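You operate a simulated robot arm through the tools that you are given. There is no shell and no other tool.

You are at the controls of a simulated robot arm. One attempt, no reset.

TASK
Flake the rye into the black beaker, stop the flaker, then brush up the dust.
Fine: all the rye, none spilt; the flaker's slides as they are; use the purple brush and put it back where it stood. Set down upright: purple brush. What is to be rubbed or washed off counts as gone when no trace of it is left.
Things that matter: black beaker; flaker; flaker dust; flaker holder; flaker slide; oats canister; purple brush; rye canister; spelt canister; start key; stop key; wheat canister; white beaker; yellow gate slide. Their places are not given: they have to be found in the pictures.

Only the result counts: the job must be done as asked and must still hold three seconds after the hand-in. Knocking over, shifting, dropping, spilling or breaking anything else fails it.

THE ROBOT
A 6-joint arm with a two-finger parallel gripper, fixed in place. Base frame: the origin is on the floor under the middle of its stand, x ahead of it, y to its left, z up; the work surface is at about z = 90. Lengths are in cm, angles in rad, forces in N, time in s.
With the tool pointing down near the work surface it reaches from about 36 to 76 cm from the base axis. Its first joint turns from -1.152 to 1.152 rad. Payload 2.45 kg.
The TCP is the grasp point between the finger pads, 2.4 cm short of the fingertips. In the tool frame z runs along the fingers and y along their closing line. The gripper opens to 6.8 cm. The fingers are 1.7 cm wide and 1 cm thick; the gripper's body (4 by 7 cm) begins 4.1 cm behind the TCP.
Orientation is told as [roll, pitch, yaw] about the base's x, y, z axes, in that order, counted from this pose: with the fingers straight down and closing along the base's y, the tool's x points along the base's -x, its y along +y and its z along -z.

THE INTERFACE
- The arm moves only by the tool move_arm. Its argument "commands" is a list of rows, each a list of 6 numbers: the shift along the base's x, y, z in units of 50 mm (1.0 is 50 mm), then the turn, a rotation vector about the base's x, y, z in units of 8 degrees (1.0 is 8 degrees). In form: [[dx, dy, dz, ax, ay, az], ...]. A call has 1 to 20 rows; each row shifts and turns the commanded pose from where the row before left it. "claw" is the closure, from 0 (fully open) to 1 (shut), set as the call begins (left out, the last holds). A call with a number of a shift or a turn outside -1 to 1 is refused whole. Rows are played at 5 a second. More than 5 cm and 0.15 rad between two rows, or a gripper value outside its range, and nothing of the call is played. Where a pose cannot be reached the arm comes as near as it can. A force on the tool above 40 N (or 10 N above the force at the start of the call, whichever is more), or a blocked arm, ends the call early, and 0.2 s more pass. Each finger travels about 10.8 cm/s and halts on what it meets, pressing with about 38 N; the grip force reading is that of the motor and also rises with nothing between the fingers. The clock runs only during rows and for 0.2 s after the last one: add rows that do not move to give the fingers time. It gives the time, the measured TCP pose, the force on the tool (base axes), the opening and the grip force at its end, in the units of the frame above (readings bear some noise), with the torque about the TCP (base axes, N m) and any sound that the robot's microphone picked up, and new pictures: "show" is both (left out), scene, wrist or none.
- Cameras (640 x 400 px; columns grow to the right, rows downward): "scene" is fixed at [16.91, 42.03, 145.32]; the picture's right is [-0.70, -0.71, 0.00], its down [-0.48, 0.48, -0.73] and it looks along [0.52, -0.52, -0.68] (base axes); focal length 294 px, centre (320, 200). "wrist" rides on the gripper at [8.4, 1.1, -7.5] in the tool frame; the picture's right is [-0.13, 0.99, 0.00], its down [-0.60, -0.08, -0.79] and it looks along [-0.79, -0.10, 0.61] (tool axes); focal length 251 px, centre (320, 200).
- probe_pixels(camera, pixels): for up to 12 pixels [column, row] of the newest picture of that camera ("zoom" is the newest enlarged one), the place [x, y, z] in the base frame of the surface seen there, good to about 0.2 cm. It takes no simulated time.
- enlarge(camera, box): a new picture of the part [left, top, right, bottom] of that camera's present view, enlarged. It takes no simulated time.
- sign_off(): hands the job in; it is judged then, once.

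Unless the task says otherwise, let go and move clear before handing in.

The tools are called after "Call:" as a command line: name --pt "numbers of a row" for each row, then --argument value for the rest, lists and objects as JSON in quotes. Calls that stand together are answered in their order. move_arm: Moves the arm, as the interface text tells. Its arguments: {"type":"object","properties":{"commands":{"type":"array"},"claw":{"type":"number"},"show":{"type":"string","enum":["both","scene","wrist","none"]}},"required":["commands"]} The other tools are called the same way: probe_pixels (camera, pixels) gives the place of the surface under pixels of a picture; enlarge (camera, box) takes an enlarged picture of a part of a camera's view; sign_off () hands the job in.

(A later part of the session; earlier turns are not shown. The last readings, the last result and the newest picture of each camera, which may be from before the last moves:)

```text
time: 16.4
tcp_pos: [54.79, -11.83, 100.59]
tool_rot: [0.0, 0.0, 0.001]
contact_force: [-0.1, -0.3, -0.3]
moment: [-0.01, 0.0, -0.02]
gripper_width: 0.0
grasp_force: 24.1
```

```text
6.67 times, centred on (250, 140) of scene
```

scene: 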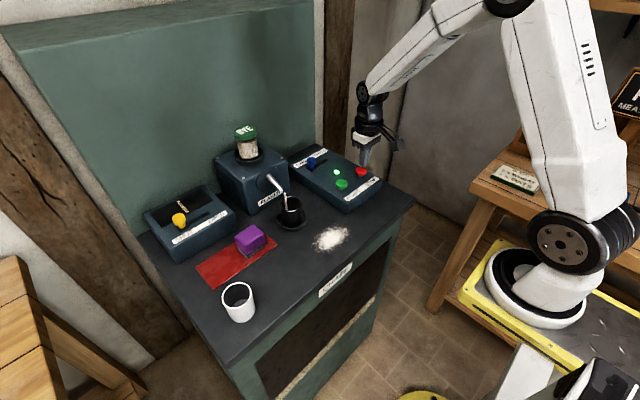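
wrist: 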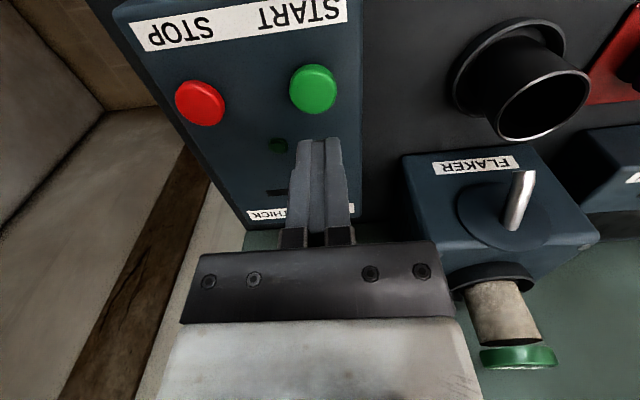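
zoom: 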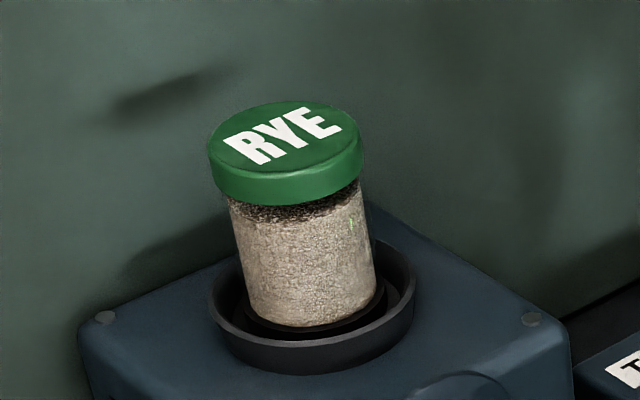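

The slides stand as they were; the strip in the window looks like the feed while it runs. The rye level in the canister has dropped slightly, so I'll wait 4 s and look again.

Call:
move_arm --pt "0 0 0 0 0 0" --pt "0 0 0 0 0 0" --pt "0 0 0 0 0 0" --pt "0 0 0 0 0 0" --pt "0 0 0 0 0 0" --pt "0 0 0 0 0 0" --pt "0 0 0 0 0 0" --pt "0 0 0 0 0 0" --pt "0 0 0 0 0 0" --pt "0 0 0 0 0 0" --pt "0 0 0 0 0 0" --pt "0 0 0 0 0 0" --pt "0 0 0 0 0 0" --pt "0 0 0 0 0 0" --pt "0 0 0 0 0 0" --pt "0 0 0 0 0 0" --pt "0 0 0 0 0 0" --pt "0 0 0 0 0 0" --pt "0 0 0 0 0 0" --pt "0 0 0 0 0 0" --show "scene"

Call:
enlarge --camera "scene" --box '[225, 110, 275, 170]'

Call:
enlarge --camera "scene" --box '[250, 160, 350, 240]'

Call:
enlarge --camera "scene" --box '[140, 180, 240, 260]'

```text
time: 20.6
tcp_pos: [54.81, -11.86, 100.61]
tool_rot: [0.0, 0.001, 0.0]
contact_force: [0.1, 0.7, 0.2]
moment: [0.02, -0.04, -0.01]
gripper_width: 0.0
grasp_force: 23.3
```

scene: 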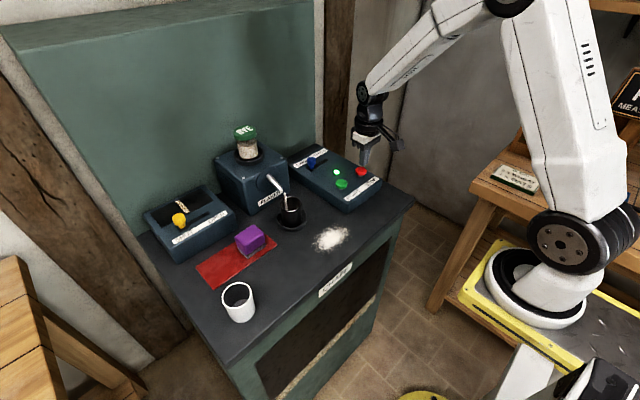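

```text
6.67 times, centred on (250, 140) of scene
```

zoom: 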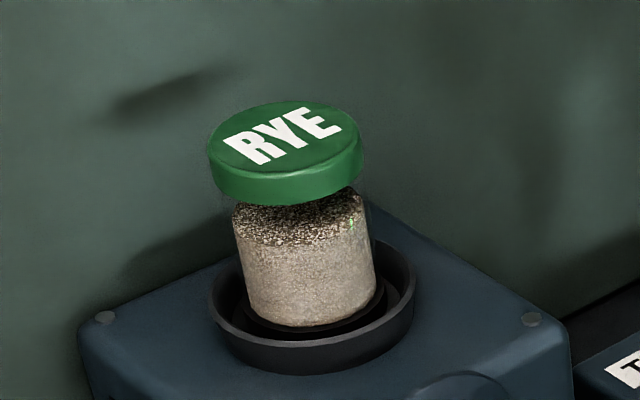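

```text
5.00 times, centred on (300, 200) of scene
```

zoom: 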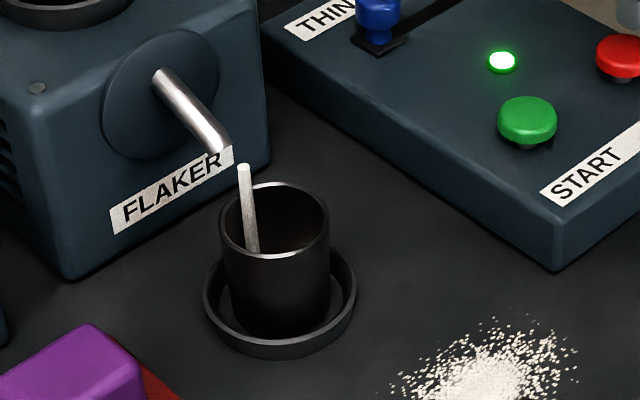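

```text
5.00 times, centred on (190, 220) of scene
```

zoom: 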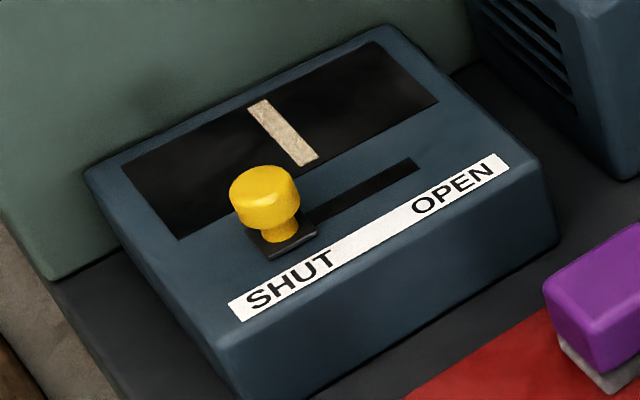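

The level is dropping steadily and the stream falls cleanly into the beaker with nothing outside it. I'll keep waiting.

Call:
move_arm --pt "0 0 0 0 0 0" --pt "0 0 0 0 0 0" --pt "0 0 0 0 0 0" --pt "0 0 0 0 0 0" --pt "0 0 0 0 0 0" --pt "0 0 0 0 0 0" --pt "0 0 0 0 0 0" --pt "0 0 0 0 0 0" --pt "0 0 0 0 0 0" --pt "0 0 0 0 0 0" --pt "0 0 0 0 0 0" --pt "0 0 0 0 0 0" --pt "0 0 0 0 0 0" --pt "0 0 0 0 0 0" --pt "0 0 0 0 0 0" --pt "0 0 0 0 0 0" --pt "0 0 0 0 0 0" --pt "0 0 0 0 0 0" --pt "0 0 0 0 0 0" --pt "0 0 0 0 0 0" --show "scene"

Call:
enlarge --camera "scene" --box '[225, 110, 275, 170]'

Call:
enlarge --camera "scene" --box '[250, 160, 350, 240]'

```text
time: 24.8
tcp_pos: [54.76, -11.7, 100.6]
tool_rot: [-0.001, -0.001, 0.0]
contact_force: [0.5, 0.4, 0.2]
moment: [-0.01, -0.03, 0.0]
gripper_width: 0.01
grasp_force: 23.4
```

scene: 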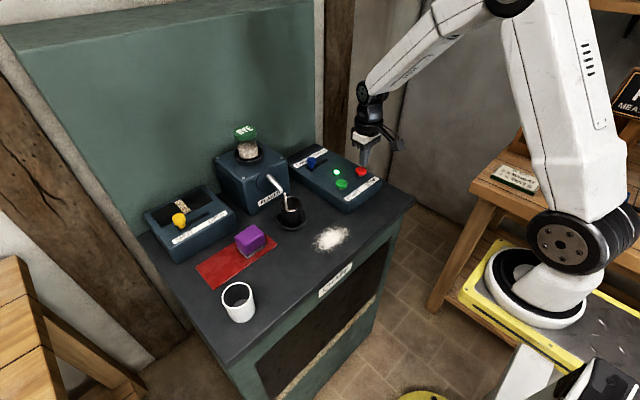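

```text
6.67 times, centred on (250, 140) of scene
```

zoom: 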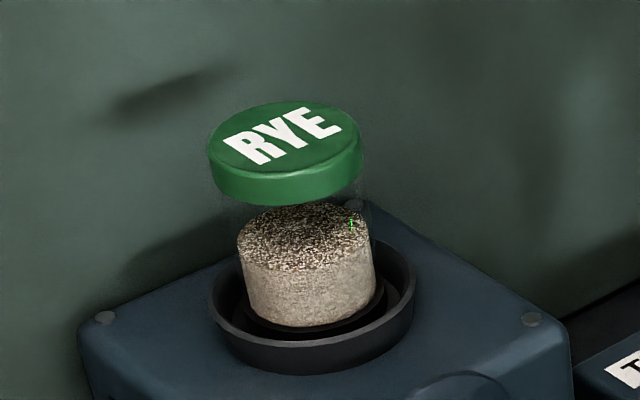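

```text
5.00 times, centred on (300, 200) of scene
```

zoom: 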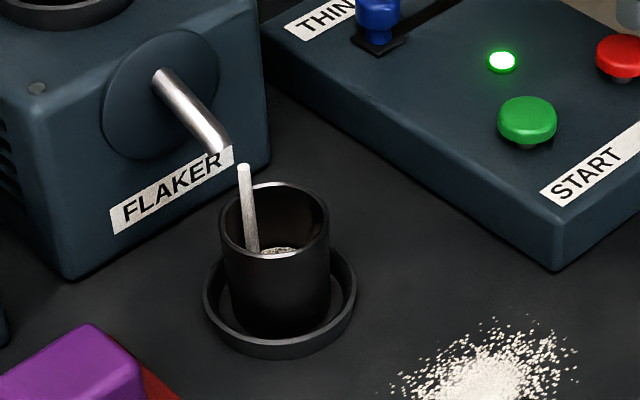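

About half the rye remains, and the flakes are now visible in the beaker (zoom 280,250). I'll wait on.

Call:
move_arm --pt "0 0 0 0 0 0" --pt "0 0 0 0 0 0" --pt "0 0 0 0 0 0" --pt "0 0 0 0 0 0" --pt "0 0 0 0 0 0" --pt "0 0 0 0 0 0" --pt "0 0 0 0 0 0" --pt "0 0 0 0 0 0" --pt "0 0 0 0 0 0" --pt "0 0 0 0 0 0" --pt "0 0 0 0 0 0" --pt "0 0 0 0 0 0" --pt "0 0 0 0 0 0" --pt "0 0 0 0 0 0" --pt "0 0 0 0 0 0" --pt "0 0 0 0 0 0" --pt "0 0 0 0 0 0" --pt "0 0 0 0 0 0" --pt "0 0 0 0 0 0" --pt "0 0 0 0 0 0" --show "scene"

Call:
enlarge --camera "scene" --box '[225, 110, 275, 170]'

Call:
enlarge --camera "scene" --box '[250, 160, 350, 240]'

```text
time: 29.0
tcp_pos: [54.78, -11.81, 100.59]
tool_rot: [0.0, 0.001, 0.0]
contact_force: [-0.4, 0.9, 0.0]
moment: [0.02, 0.01, -0.03]
gripper_width: 0.0
grasp_force: 23.8
```

scene: 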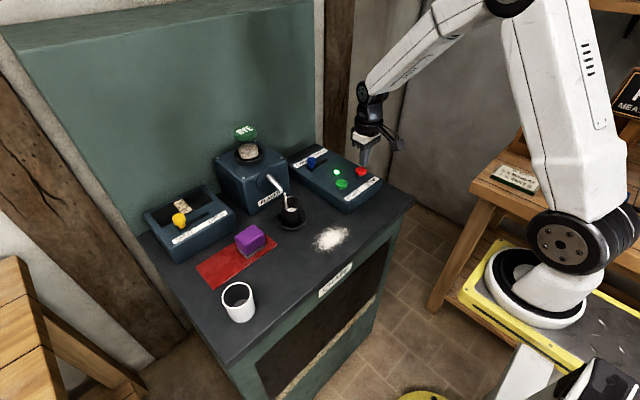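

```text
6.67 times, centred on (250, 140) of scene
```

zoom: 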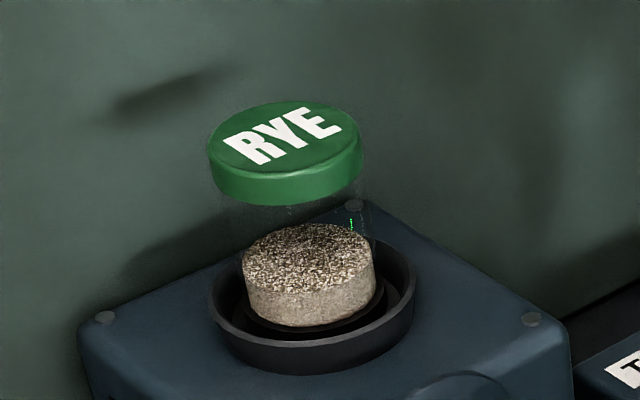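

```text
5.00 times, centred on (300, 200) of scene
```

zoom: 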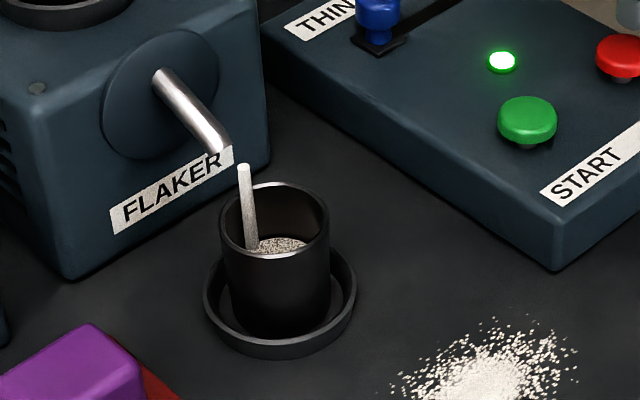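

About a third of the rye is left. The strip in the yellow-slide box window looks wider (180,203), so I'll zoom on that too.

Call:
enlarge --camera "scene" --box '[140, 180, 240, 260]'

```text
5.00 times, centred on (190, 220) of scene
```

zoom: 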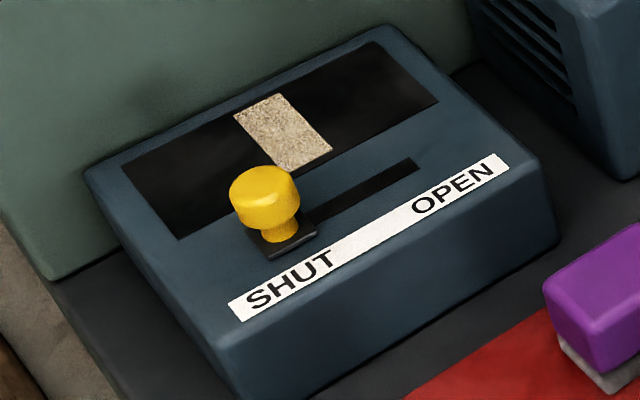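

The strip just grows slowly and the yellow knob hasn't moved; it is far from filling the window. I'll wait on for the last third.

Call:
move_arm --pt "0 0 0 0 0 0" --pt "0 0 0 0 0 0" --pt "0 0 0 0 0 0" --pt "0 0 0 0 0 0" --pt "0 0 0 0 0 0" --pt "0 0 0 0 0 0" --pt "0 0 0 0 0 0" --pt "0 0 0 0 0 0" --pt "0 0 0 0 0 0" --pt "0 0 0 0 0 0" --pt "0 0 0 0 0 0" --pt "0 0 0 0 0 0" --pt "0 0 0 0 0 0" --pt "0 0 0 0 0 0" --pt "0 0 0 0 0 0" --pt "0 0 0 0 0 0" --pt "0 0 0 0 0 0" --pt "0 0 0 0 0 0" --pt "0 0 0 0 0 0" --pt "0 0 0 0 0 0" --show "scene"

Call:
enlarge --camera "scene" --box '[225, 110, 275, 170]'

Call:
enlarge --camera "scene" --box '[250, 160, 350, 240]'

Call:
enlarge --camera "scene" --box '[140, 180, 240, 260]'

```text
time: 33.2
tcp_pos: [54.88, -11.78, 100.68]
tool_rot: [-0.002, 0.0, 0.001]
contact_force: [0.4, -1.3, -0.3]
moment: [0.02, -0.03, 0.0]
gripper_width: 0.02
grasp_force: 23.6
```

scene: 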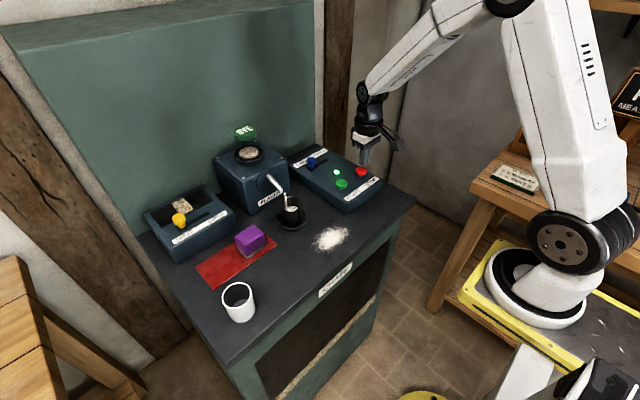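

```text
6.67 times, centred on (250, 140) of scene
```

zoom: 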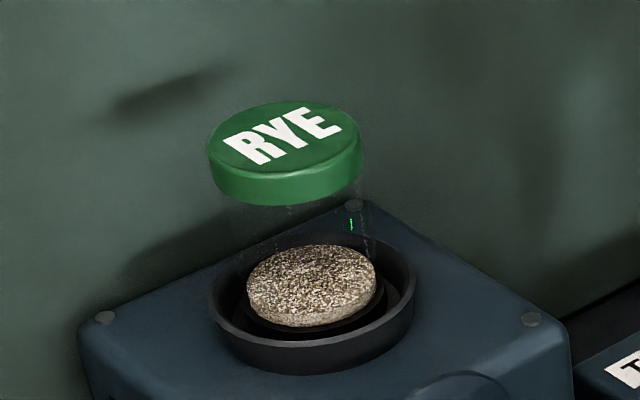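

```text
5.00 times, centred on (300, 200) of scene
```

zoom: 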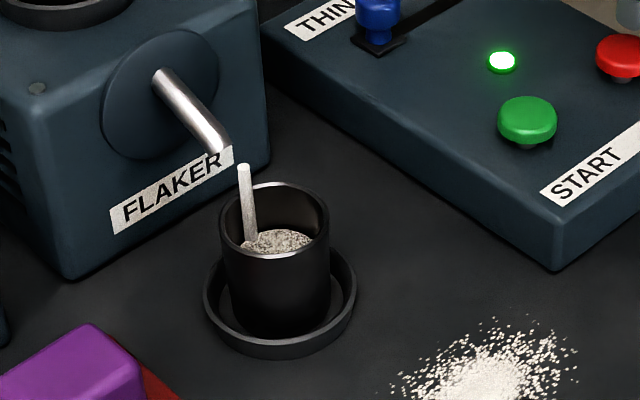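

```text
5.00 times, centred on (190, 220) of scene
```

zoom: 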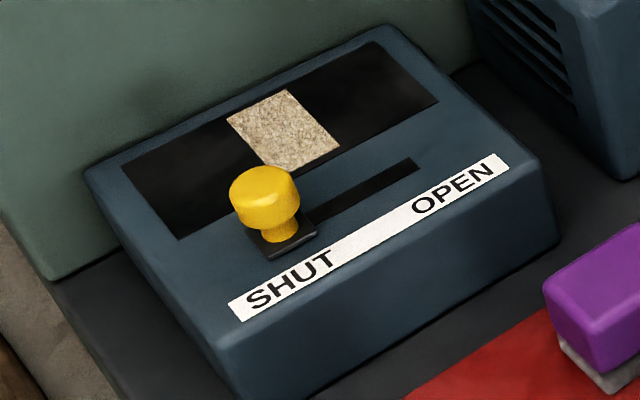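

Only a thin layer of rye is left in the canister, and the beaker isn't close to full. I'll wait in shorter steps now.

Call:
move_arm --pt "0 0 0 0 0 0" --pt "0 0 0 0 0 0" --pt "0 0 0 0 0 0" --pt "0 0 0 0 0 0" --pt "0 0 0 0 0 0" --pt "0 0 0 0 0 0" --pt "0 0 0 0 0 0" --pt "0 0 0 0 0 0" --pt "0 0 0 0 0 0" --pt "0 0 0 0 0 0" --show "scene"

Call:
enlarge --camera "scene" --box '[225, 110, 275, 170]'

Call:
enlarge --camera "scene" --box '[250, 160, 350, 240]'

```text
time: 35.4
tcp_pos: [54.76, -11.86, 100.64]
tool_rot: [0.001, 0.0, 0.001]
contact_force: [-1.2, -0.4, -0.6]
moment: [0.02, 0.03, -0.07]
gripper_width: 0.02
grasp_force: 23.7
```

scene: 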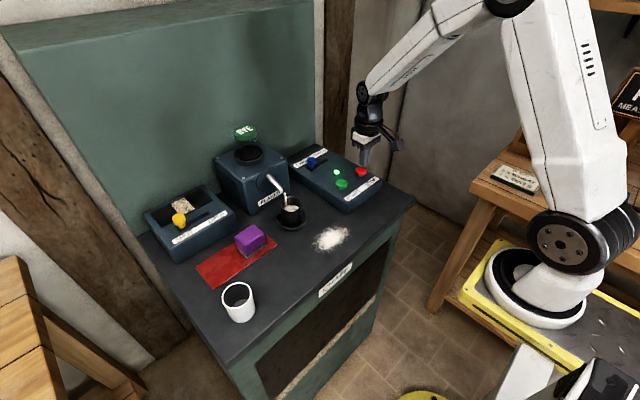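

```text
6.67 times, centred on (250, 140) of scene
```

zoom: 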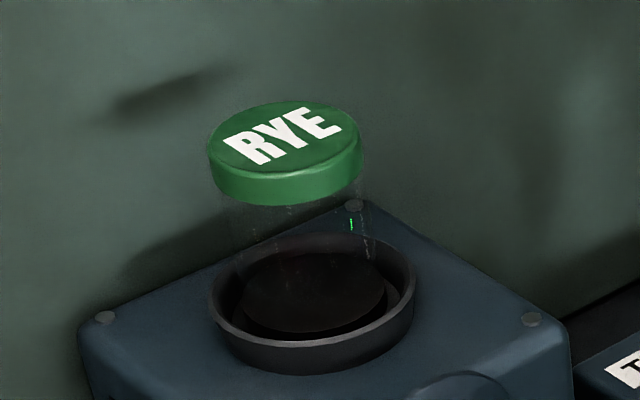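

```text
5.00 times, centred on (300, 200) of scene
```

zoom: 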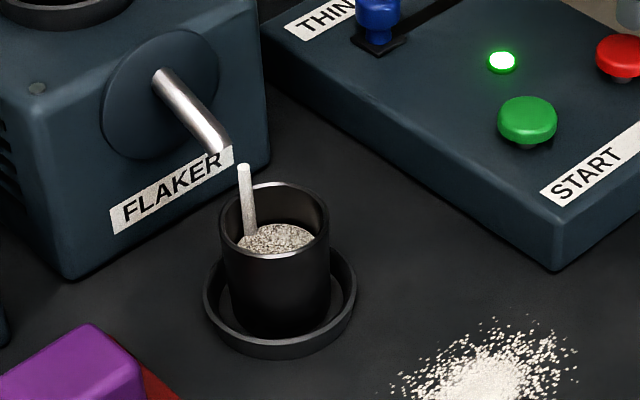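

The canister looks empty but the stream is still falling, so some rye is still inside the flaker. I'll wait until the stream ends.

Call:
move_arm --pt "0 0 0 0 0 0" --pt "0 0 0 0 0 0" --pt "0 0 0 0 0 0" --pt "0 0 0 0 0 0" --pt "0 0 0 0 0 0" --pt "0 0 0 0 0 0" --show "scene"

Call:
enlarge --camera "scene" --box '[250, 160, 350, 240]'

Call:
enlarge --camera "scene" --box '[140, 180, 240, 260]'

```text
time: 36.8
tcp_pos: [54.8, -11.76, 100.54]
tool_rot: [0.002, 0.0, -0.001]
contact_force: [0.3, 0.2, 1.0]
moment: [0.0, -0.03, -0.05]
gripper_width: 0.0
grasp_force: 23.5
```

scene: 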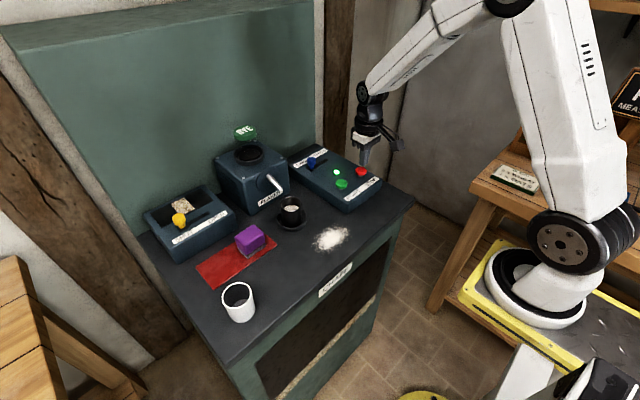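

```text
5.00 times, centred on (300, 200) of scene
```

zoom: 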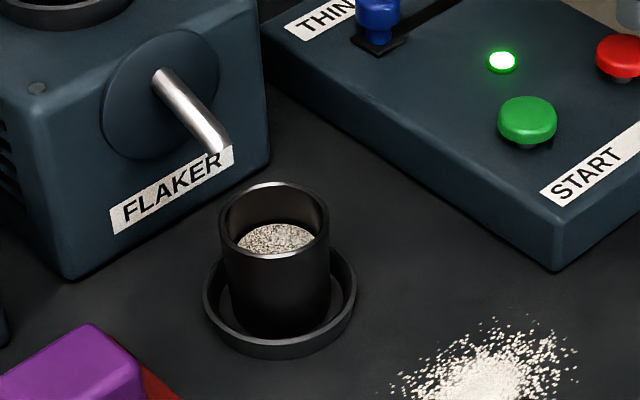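

```text
5.00 times, centred on (190, 220) of scene
```

zoom: 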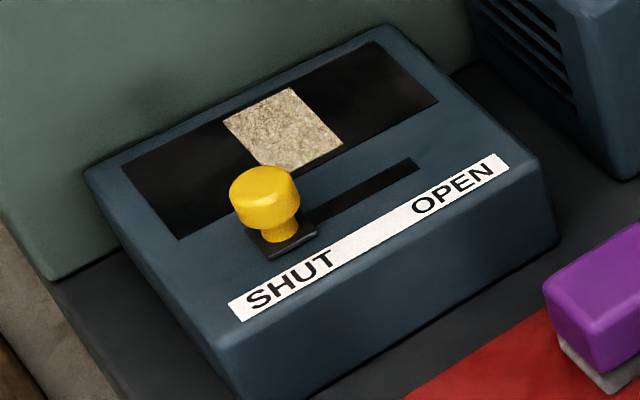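

The stream has ended and nothing lies outside the beaker. I'll press the stop key, which is right below the tips.

Call:
move_arm --pt "0.04 -0.02 -0.3 0 0 0" --pt "0 0 -0.14 0 0 0" --pt "0 0 -0.06 0 0 0" --pt "0 0 -0.05 0 0 0" --show "scene"

```text
time: 37.8
tcp_pos: [55.13, -11.86, 97.98]
tool_rot: [0.001, -0.002, 0.002]
contact_force: [-0.9, 1.6, 2.8]
moment: [0.02, -0.02, 0.01]
gripper_width: 0.01
grasp_force: 23.5
heard: click
```

scene: 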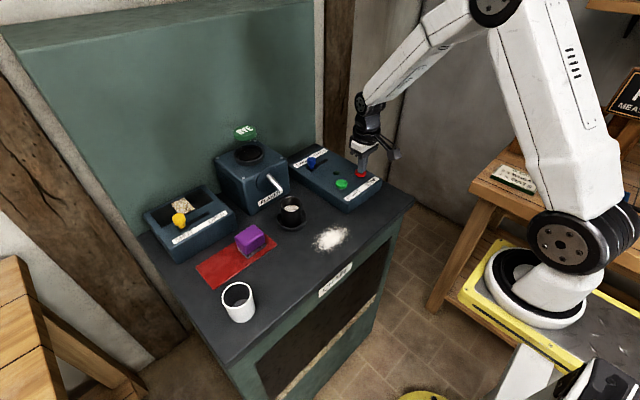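

The stop key clicked and the lamp is out. I'll lift off, swing over at a safe height to the brush, and open the fingers on the way.

Call:
move_arm --pt "0 0 0.5 0 0 0" --pt "-0.1 0 0.9 0 0 0" --pt "-0.1 0.3 0.6 0 0 0" --pt "-0.15 0.9 0 0 0 0" --pt "-0.15 0.95 0 0 0 0" --pt "-0.1 0.95 0 0 0 0" --pt "-0.1 0.95 0 0 0 0" --pt "0 0.95 0 0 0 0" --pt "0 0.95 0 0 0 0" --pt "0 0.95 0 0 0 0" --pt "0 0.2 0 0 0 0" --pt "0 0 0 0 0 0" --claw 0

Call:
enlarge --camera "wrist" --box '[220, 0, 420, 125]'

Call:
enlarge --camera "scene" --box '[190, 210, 300, 300]'

```text
time: 40.4
tcp_pos: [51.72, 23.55, 108.02]
tool_rot: [0.0, 0.001, 0.001]
contact_force: [-1.2, 0.2, 0.2]
moment: [0.0, 0.0, -0.03]
gripper_width: 6.8
grasp_force: 0.1
```

scene: 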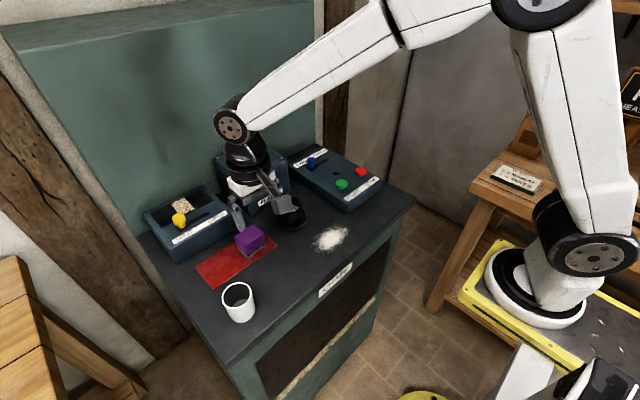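
wrist: 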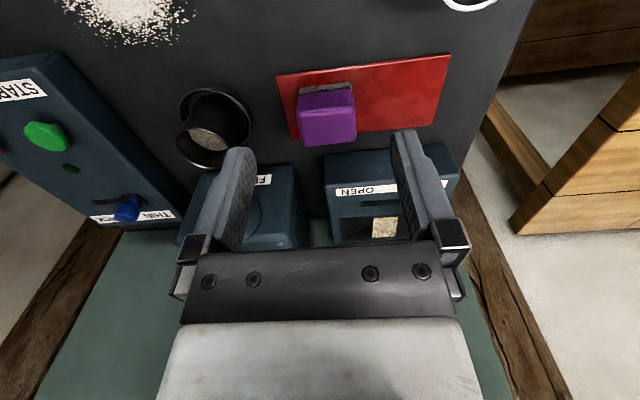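

```text
3.20 times, centred on (320, 62) of wrist
```

zoom: 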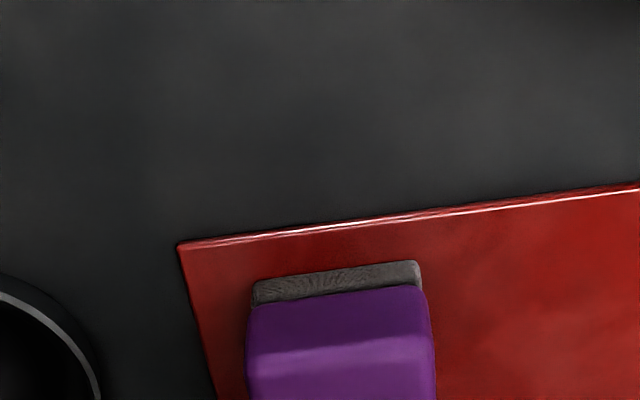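

```text
4.44 times, centred on (245, 255) of scene
```

zoom: 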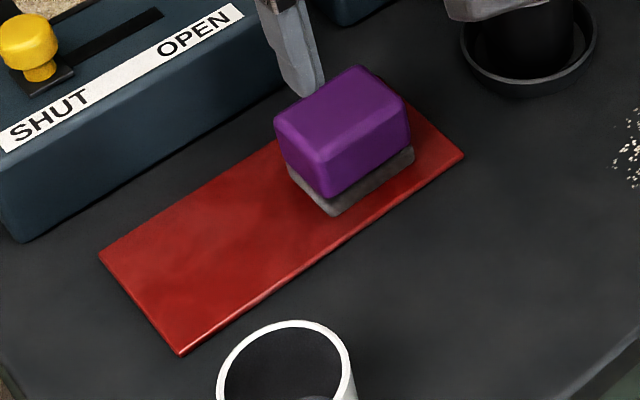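

The brush is a purple block on a grey pad, sitting square with the slightly turned red mat. I'll probe the corners of its top face and pad.

Call:
probe_pixels --camera "zoom" --pixels '[[284, 117], [355, 73], [402, 100], [325, 146], [340, 108], [292, 175], [335, 213], [412, 158], [325, 195], [408, 148], [183, 352], [463, 156]]'

Call:
probe_pixels --camera "wrist" --pixels '[[303, 108], [350, 102], [298, 135], [355, 130], [306, 142], [350, 142], [300, 92], [349, 84], [327, 120], [278, 76], [449, 56], [435, 124]]'

```text
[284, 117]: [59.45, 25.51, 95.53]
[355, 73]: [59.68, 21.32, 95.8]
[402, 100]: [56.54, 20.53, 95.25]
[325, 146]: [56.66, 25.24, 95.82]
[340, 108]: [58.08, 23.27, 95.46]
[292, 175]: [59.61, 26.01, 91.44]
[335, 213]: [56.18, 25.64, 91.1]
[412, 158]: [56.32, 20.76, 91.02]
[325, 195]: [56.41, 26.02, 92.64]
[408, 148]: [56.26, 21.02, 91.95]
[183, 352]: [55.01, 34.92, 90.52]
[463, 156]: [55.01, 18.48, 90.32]
```

```text
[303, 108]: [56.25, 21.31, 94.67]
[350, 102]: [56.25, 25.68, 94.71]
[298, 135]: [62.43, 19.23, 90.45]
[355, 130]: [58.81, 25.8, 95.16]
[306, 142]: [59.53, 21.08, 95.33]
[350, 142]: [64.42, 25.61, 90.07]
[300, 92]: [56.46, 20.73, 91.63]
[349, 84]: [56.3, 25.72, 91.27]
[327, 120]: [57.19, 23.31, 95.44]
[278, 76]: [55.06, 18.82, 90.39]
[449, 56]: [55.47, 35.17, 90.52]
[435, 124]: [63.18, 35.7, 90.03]
```

The brush spans about x 56.2–59.9 and y 20.8–25.8, with its top at 95.6, so its centre is (58.05, 23.3). I'll also probe the dust's extent, then move over the brush with open fingers.

Call:
probe_pixels --camera "scene" --pixels '[[313, 240], [350, 233], [330, 225], [332, 252], [320, 248], [345, 226], [318, 230], [347, 245]]'

Call:
enlarge --camera "scene" --box '[290, 210, 370, 265]'

Call:
move_arm --pt "0.4 -0.02 -0.2 0 0 0" --pt "0.5 -0.02 -0.4 0 0 0" --pt "0.366 -0.01 -0.5 0 0 0" --pt "0 0 -0.4 0 0 0" --pt "0 0 0 0 0 0"

```text
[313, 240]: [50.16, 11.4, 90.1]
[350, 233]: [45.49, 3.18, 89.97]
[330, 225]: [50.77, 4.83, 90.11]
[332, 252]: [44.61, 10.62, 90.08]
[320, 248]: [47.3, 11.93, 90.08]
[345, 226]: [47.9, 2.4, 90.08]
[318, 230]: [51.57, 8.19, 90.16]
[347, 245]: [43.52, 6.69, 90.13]
```

```text
7.27 times, centred on (330, 238) of scene
```

zoom: 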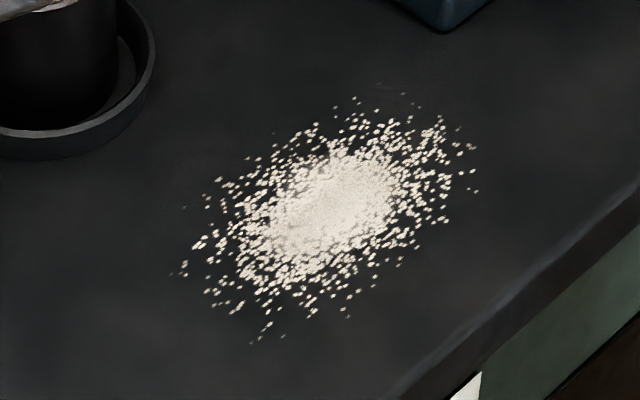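

```text
time: 41.6
tcp_pos: [58.0, 23.3, 100.46]
tool_rot: [0.0, 0.002, 0.002]
contact_force: [0.2, 0.6, 0.9]
moment: [0.0, 0.0, 0.0]
gripper_width: 6.8
grasp_force: 0.0
```

scene: 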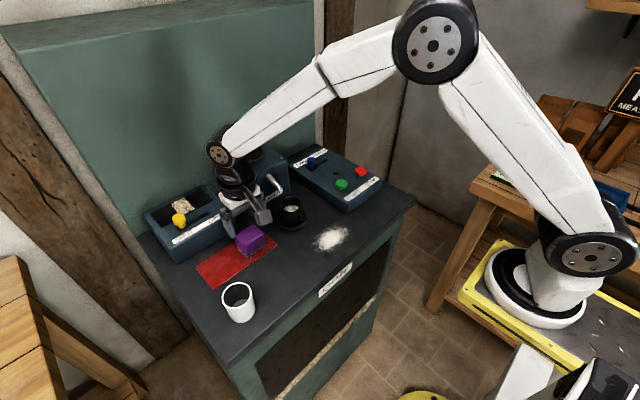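
wrist: 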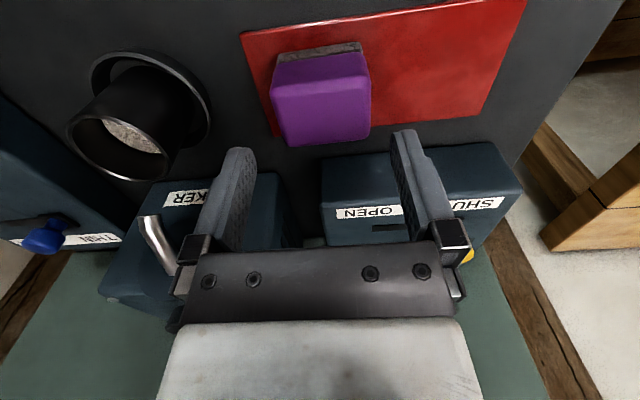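

The brush's top (wrist 271–371) is centred under the open fingers. I'll descend to TCP z≈94.3 and close on the purple block.

Call:
move_arm --pt "0.01 0 -0.4 0 0 0" --pt "0 0 -0.4 0 0 0" --pt "0 0 -0.3 0 0 0" --pt "0 0 -0.13 0 0 0" --pt "0 0 0 0 0 0" --show "wrist"

```text
time: 42.8
tcp_pos: [58.07, 23.19, 94.29]
tool_rot: [-0.001, -0.001, -0.001]
contact_force: [-0.5, 0.0, -0.1]
moment: [-0.03, 0.03, 0.0]
gripper_width: 6.79
grasp_force: 0.2
```

wrist: 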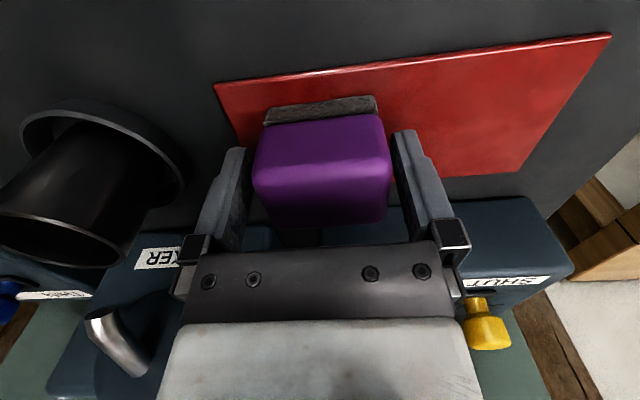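

The block lies evenly between the pads, so I'll close the fingers.

Call:
move_arm --pt "0 0 0 0 0 0" --pt "0 0 0 0 0 0" --pt "0 0 0 0 0 0" --claw 0.5 --show "wrist"

Call:
probe_pixels --camera "wrist" --pixels '[[266, 125], [378, 115], [320, 115], [320, 190], [265, 113], [377, 102], [320, 106], [216, 85]]'

```text
time: 43.6
tcp_pos: [57.99, 23.32, 94.31]
tool_rot: [0.0, 0.0, 0.0]
contact_force: [0.0, -0.4, 0.3]
moment: [-0.02, 0.01, 0.01]
gripper_width: 5.56
grasp_force: 37.8
```

wrist: 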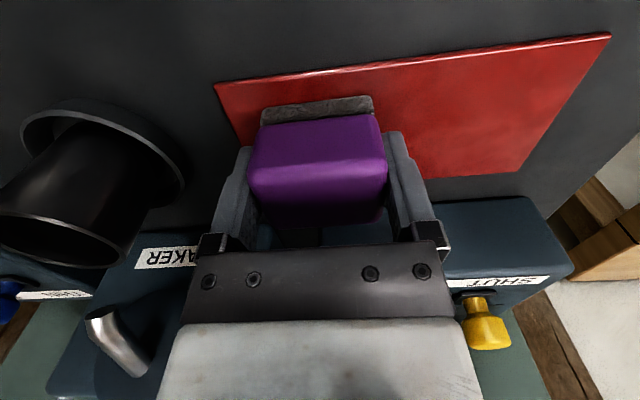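

```text
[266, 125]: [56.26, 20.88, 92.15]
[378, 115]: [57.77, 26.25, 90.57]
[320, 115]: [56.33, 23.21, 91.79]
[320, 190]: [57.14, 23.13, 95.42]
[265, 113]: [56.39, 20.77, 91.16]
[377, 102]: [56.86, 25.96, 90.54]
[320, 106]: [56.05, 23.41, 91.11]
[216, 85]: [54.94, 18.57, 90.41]
```

The brush is held (5.56 cm, 38 N); it slid about 0.15 cm in −y as the fingers closed, so I'll return it to TCP y≈23.45 at z≈94.3. Now I'll lift it, back off from the beaker, and look at the dust.

Call:
move_arm --pt "0 0 0.3 0 0 0" --pt "0 0 0.6 0 0 0" --pt "-0.3 0 0.4 0 0 0" --pt "-0.6 0 0 0 0 0" --pt "-0.6 -0.3 0 0 0 0" --pt "-0.2 -0.6 0 0 0 0" --pt "0 -0.4 0 0 0 0" --pt "0 0 0 0 0 0"

Call:
enlarge --camera "scene" --box '[295, 210, 375, 265]'

```text
time: 45.4
tcp_pos: [49.65, 16.68, 100.81]
tool_rot: [0.0, 0.001, 0.0]
contact_force: [-0.9, 0.1, -1.6]
moment: [0.01, 0.0, 0.04]
gripper_width: 5.55
grasp_force: 38.5
```

scene: 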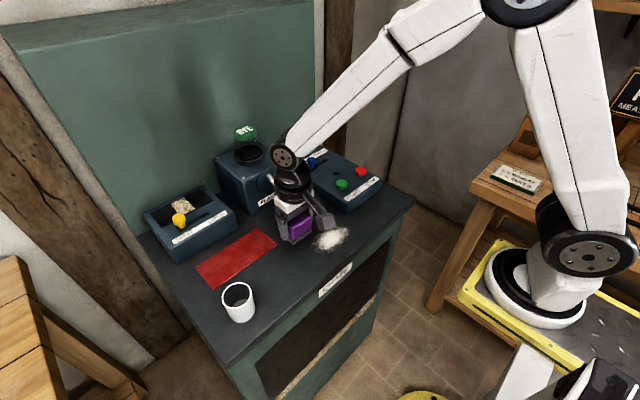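
wrist: 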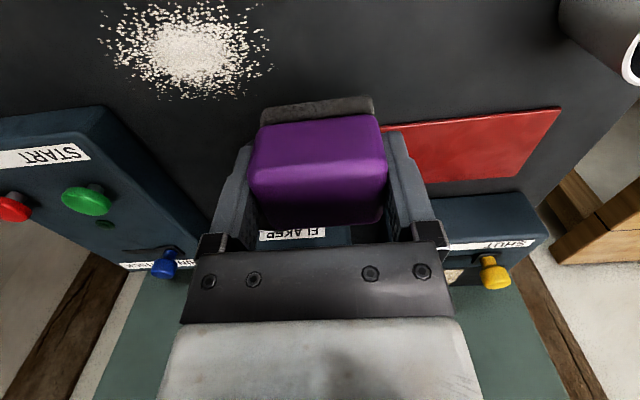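

```text
7.27 times, centred on (335, 238) of scene
```

zoom: 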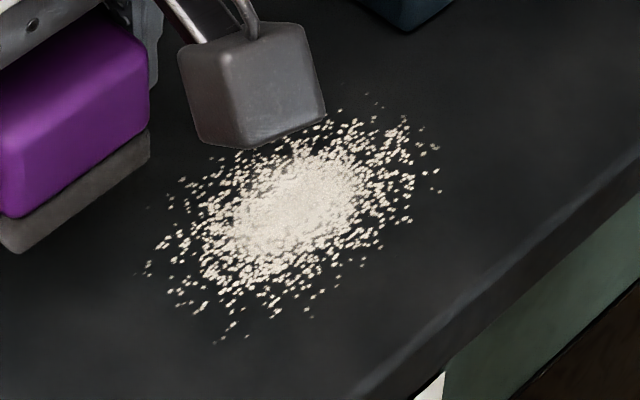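

The whole dust patch shows in both views (wrist cols 100–270, zoom 147–440). I'll probe its outer specks and the table's near edge.

Call:
probe_pixels --camera "zoom" --pixels '[[147, 270], [438, 175], [218, 342], [368, 97], [275, 318], [300, 200], [175, 290], [408, 118], [500, 260], [520, 262], [180, 180], [375, 245]]'

Call:
probe_pixels --camera "wrist" --pixels '[[101, 40], [268, 47], [180, 98], [175, 4], [115, 60], [250, 75], [120, 10], [250, 10], [165, 95], [235, 92], [60, 3], [300, 3]]'

```text
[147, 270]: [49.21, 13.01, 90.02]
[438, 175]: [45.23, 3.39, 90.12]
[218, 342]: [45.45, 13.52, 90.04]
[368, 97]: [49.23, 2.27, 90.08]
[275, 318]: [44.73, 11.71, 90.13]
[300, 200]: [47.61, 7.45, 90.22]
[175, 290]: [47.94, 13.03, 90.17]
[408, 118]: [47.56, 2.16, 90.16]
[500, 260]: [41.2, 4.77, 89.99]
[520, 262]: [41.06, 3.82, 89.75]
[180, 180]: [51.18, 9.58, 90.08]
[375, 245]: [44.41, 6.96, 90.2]
```

```text
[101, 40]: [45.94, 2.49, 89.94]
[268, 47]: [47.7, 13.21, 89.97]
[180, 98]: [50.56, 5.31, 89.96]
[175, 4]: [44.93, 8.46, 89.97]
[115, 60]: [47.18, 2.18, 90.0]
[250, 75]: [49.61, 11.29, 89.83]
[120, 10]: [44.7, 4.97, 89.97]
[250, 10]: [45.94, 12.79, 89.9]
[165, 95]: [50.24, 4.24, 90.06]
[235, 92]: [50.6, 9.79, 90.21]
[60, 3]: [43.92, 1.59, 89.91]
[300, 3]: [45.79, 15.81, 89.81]
```

The dust spans x 44.2–51.2 and y 2.1–13.6, and the table edge is at x≈41. I'll check the panel's nearest corner before choosing the sweep lanes.

Call:
probe_pixels --camera "wrist" --pixels '[[106, 110], [112, 118], [95, 112], [60, 118], [20, 122], [150, 170], [195, 240], [130, 130], [104, 104]]'

Call:
move_arm --pt "0 -0.3 -0.4 0 0 0" --pt "0 -0.4 -0.5 0 0 0" --pt "0 -0.1 -0.3 0 0 0" --pt "0 0 -0.1 0 0 0" --pt "0 0 0 0 0 0" --show "scene"

```text
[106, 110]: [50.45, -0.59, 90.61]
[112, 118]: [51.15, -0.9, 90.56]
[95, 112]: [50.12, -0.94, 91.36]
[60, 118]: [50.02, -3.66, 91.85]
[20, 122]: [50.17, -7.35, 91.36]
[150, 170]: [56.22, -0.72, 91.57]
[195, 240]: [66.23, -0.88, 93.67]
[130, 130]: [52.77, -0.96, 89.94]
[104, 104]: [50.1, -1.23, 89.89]
```

```text
time: 46.6
tcp_pos: [49.63, 12.78, 94.46]
tool_rot: [-0.001, 0.0, 0.0]
contact_force: [1.2, 1.1, -0.9]
moment: [0.03, 0.0, -0.01]
gripper_width: 5.56
grasp_force: 38.1
```

scene: 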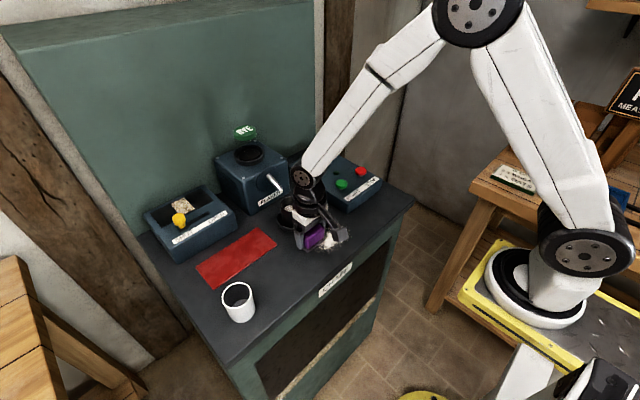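

The panel's near corner is at (50.1, -0.7), so the sweep centre must stay at y ≥ 4 in the far lane. The brush is just above the table, so I'll lower it gently until it touches.

Call:
move_arm --pt "0 0 -0.06 0 0 0" --pt "0 0 -0.04 0 0 0" --pt "0 0 0 0 0 0" --show "none"

```text
time: 47.4
tcp_pos: [49.56, 12.79, 93.96]
tool_rot: [0.0, 0.001, 0.002]
contact_force: [-0.6, -0.1, -1.0]
moment: [-0.04, 0.03, -0.02]
gripper_width: 5.54
grasp_force: 38.1
```

Call:
move_arm --pt "0 0 -0.02 0 0 0" --pt "0 0 -0.02 0 0 0" --pt "0 0 0 0 0 0" --show "scene"

Call:
enlarge --camera "scene" --box '[275, 200, 375, 270]'

```text
time: 48.2
tcp_pos: [49.53, 12.76, 93.81]
tool_rot: [0.001, -0.002, 0.002]
contact_force: [-8.6, -0.9, 26.7]
moment: [-0.28, 0.42, 0.0]
gripper_width: 5.56
grasp_force: 38.2
```

scene: 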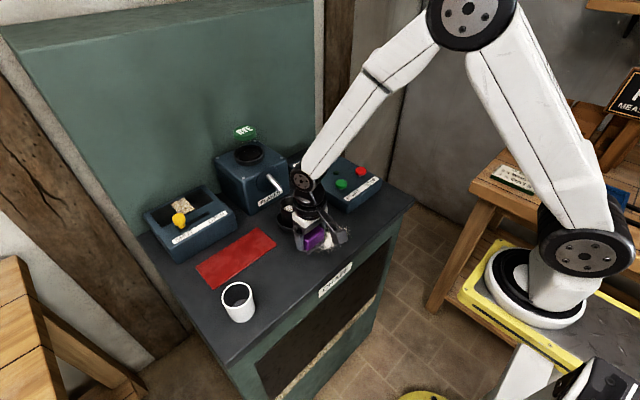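

```text
5.71 times, centred on (325, 235) of scene
```

zoom: 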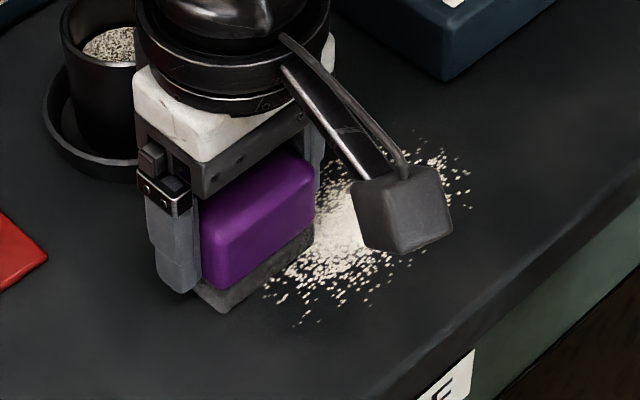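

It touches at about 27 N, which is more than needed. I'll ease up slightly and sweep the far lane (x≈49.5) towards −y down to y≈4.

Call:
move_arm --pt "0 0 0.014 0 0 0" --pt "0 -0.2 0 0 0 0" --pt "0 -0.2 0 0 0 0" --pt "0 -0.2 0 0 0 0" --pt "0 -0.2 0 0 0 0" --pt "0 -0.2 0 0 0 0" --pt "0 -0.2 0 0 0 0" --pt "0 -0.2 0 0 0 0" --pt "0 -0.2 0 0 0 0" --pt "0 -0.15 0 0 0 0" --pt "0 0 0 0 0 0"

Call:
enlarge --camera "scene" --box '[275, 200, 375, 270]'

```text
time: 50.6
tcp_pos: [49.61, 3.97, 93.75]
tool_rot: [0.0, 0.0, 0.002]
contact_force: [1.1, 6.7, 17.1]
moment: [0.17, -0.16, 0.08]
gripper_width: 5.55
grasp_force: 38.3
```

scene: 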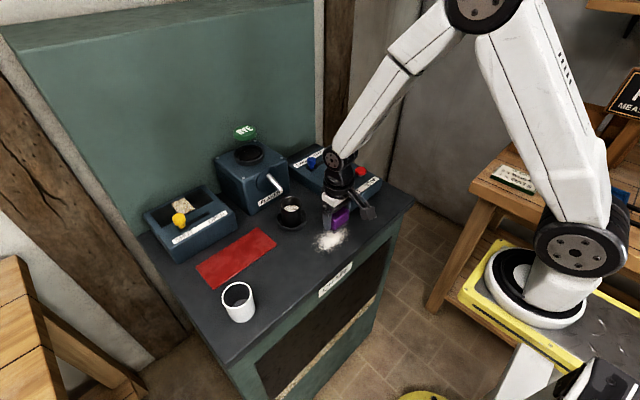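
wrist: 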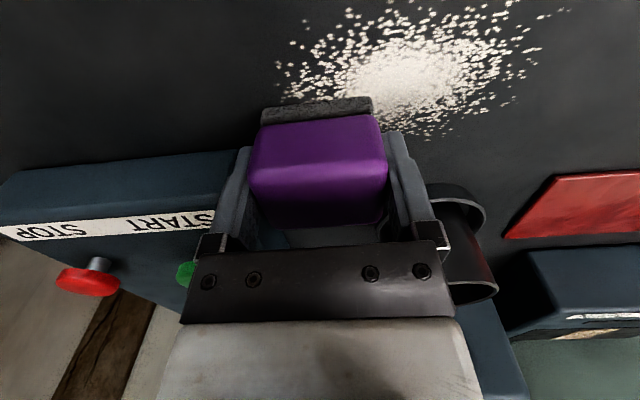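

```text
5.71 times, centred on (325, 235) of scene
```

zoom: 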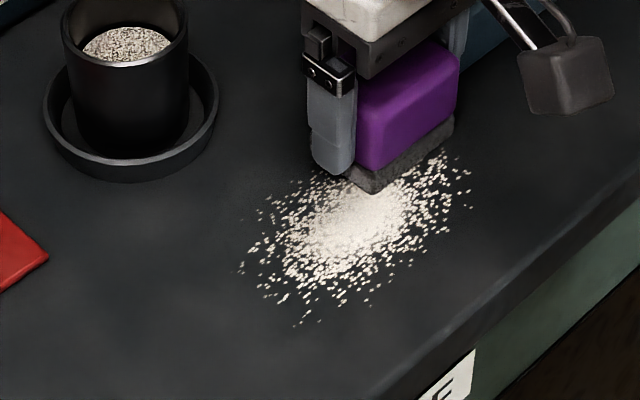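

The sweep ran with about 17 N, and the patch looks smaller only on the far side. I'll probe how far the remaining dust reaches in x.

Call:
probe_pixels --camera "wrist" --pixels '[[430, 135], [400, 80], [300, 100], [290, 55], [500, 100], [450, 125], [560, 10], [410, 95]]'

Call:
enlarge --camera "wrist" --box '[260, 0, 580, 160]'

```text
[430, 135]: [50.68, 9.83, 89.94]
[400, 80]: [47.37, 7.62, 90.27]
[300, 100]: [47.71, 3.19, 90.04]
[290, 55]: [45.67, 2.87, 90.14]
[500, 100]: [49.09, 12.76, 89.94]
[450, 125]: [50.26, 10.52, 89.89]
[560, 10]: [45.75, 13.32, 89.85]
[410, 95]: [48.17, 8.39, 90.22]
```

```text
2.00 times, centred on (420, 80) of wrist
```

zoom: 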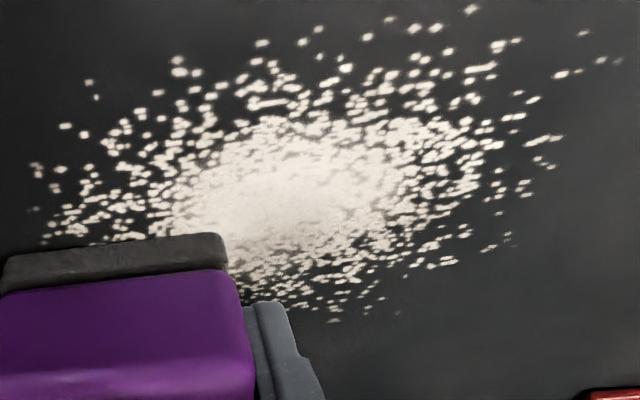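

Specks remain in the swept strip but look thinner, so it takes several passes. I'll rub back and forth in this lane and compare.

Call:
move_arm --pt "0 0.22 0 0 0 0" --pt "0 0.22 0 0 0 0" --pt "0 0.22 0 0 0 0" --pt "0 0.22 0 0 0 0" --pt "0 0.22 0 0 0 0" --pt "0 0.22 0 0 0 0" --pt "0 0.22 0 0 0 0" --pt "0 0.22 0 0 0 0" --pt "0 0 0 0 0 0" --pt "0 -0.22 0 0 0 0" --pt "0 -0.22 0 0 0 0" --pt "0 -0.22 0 0 0 0" --pt "0 -0.22 0 0 0 0" --pt "0 -0.22 0 0 0 0" --pt "0 -0.22 0 0 0 0" --pt "0 -0.22 0 0 0 0" --pt "0 -0.22 0 0 0 0" --pt "0 0 0 0 0 0"

Call:
enlarge --camera "wrist" --box '[260, 0, 580, 160]'

```text
time: 54.4
tcp_pos: [49.37, 4.09, 93.77]
tool_rot: [0.0, 0.002, 0.003]
contact_force: [-0.6, 5.1, 10.6]
moment: [0.19, -0.2, 0.08]
gripper_width: 5.55
grasp_force: 37.7
```

scene: 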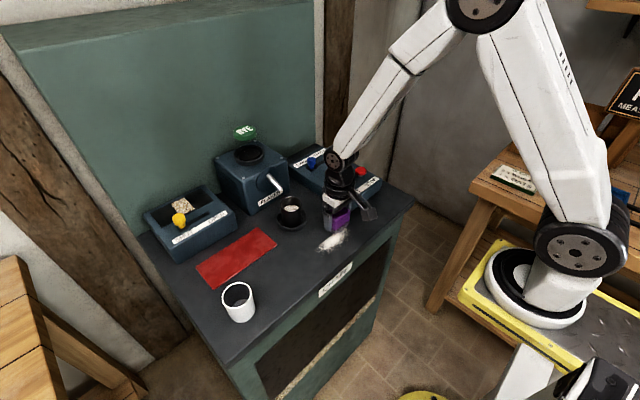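
wrist: 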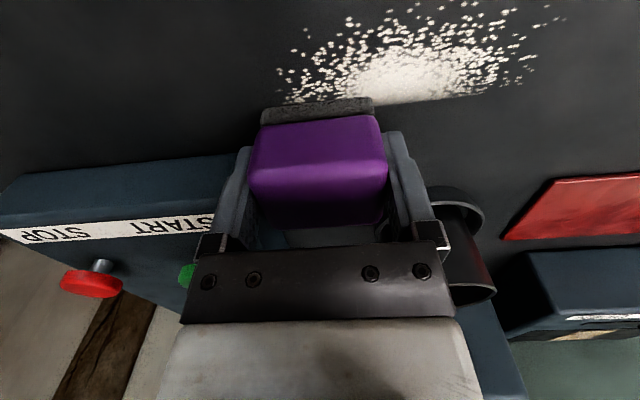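

```text
2.00 times, centred on (420, 80) of wrist
```

zoom: 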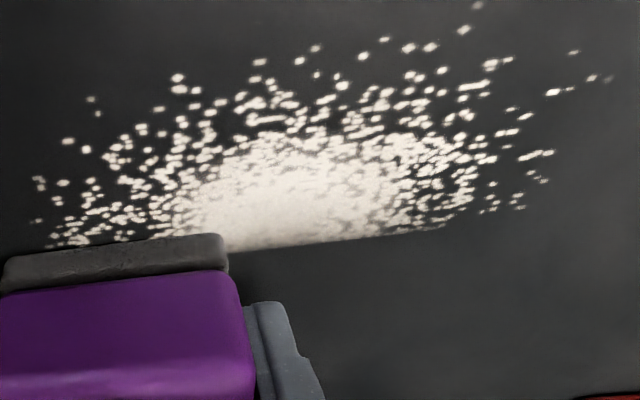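

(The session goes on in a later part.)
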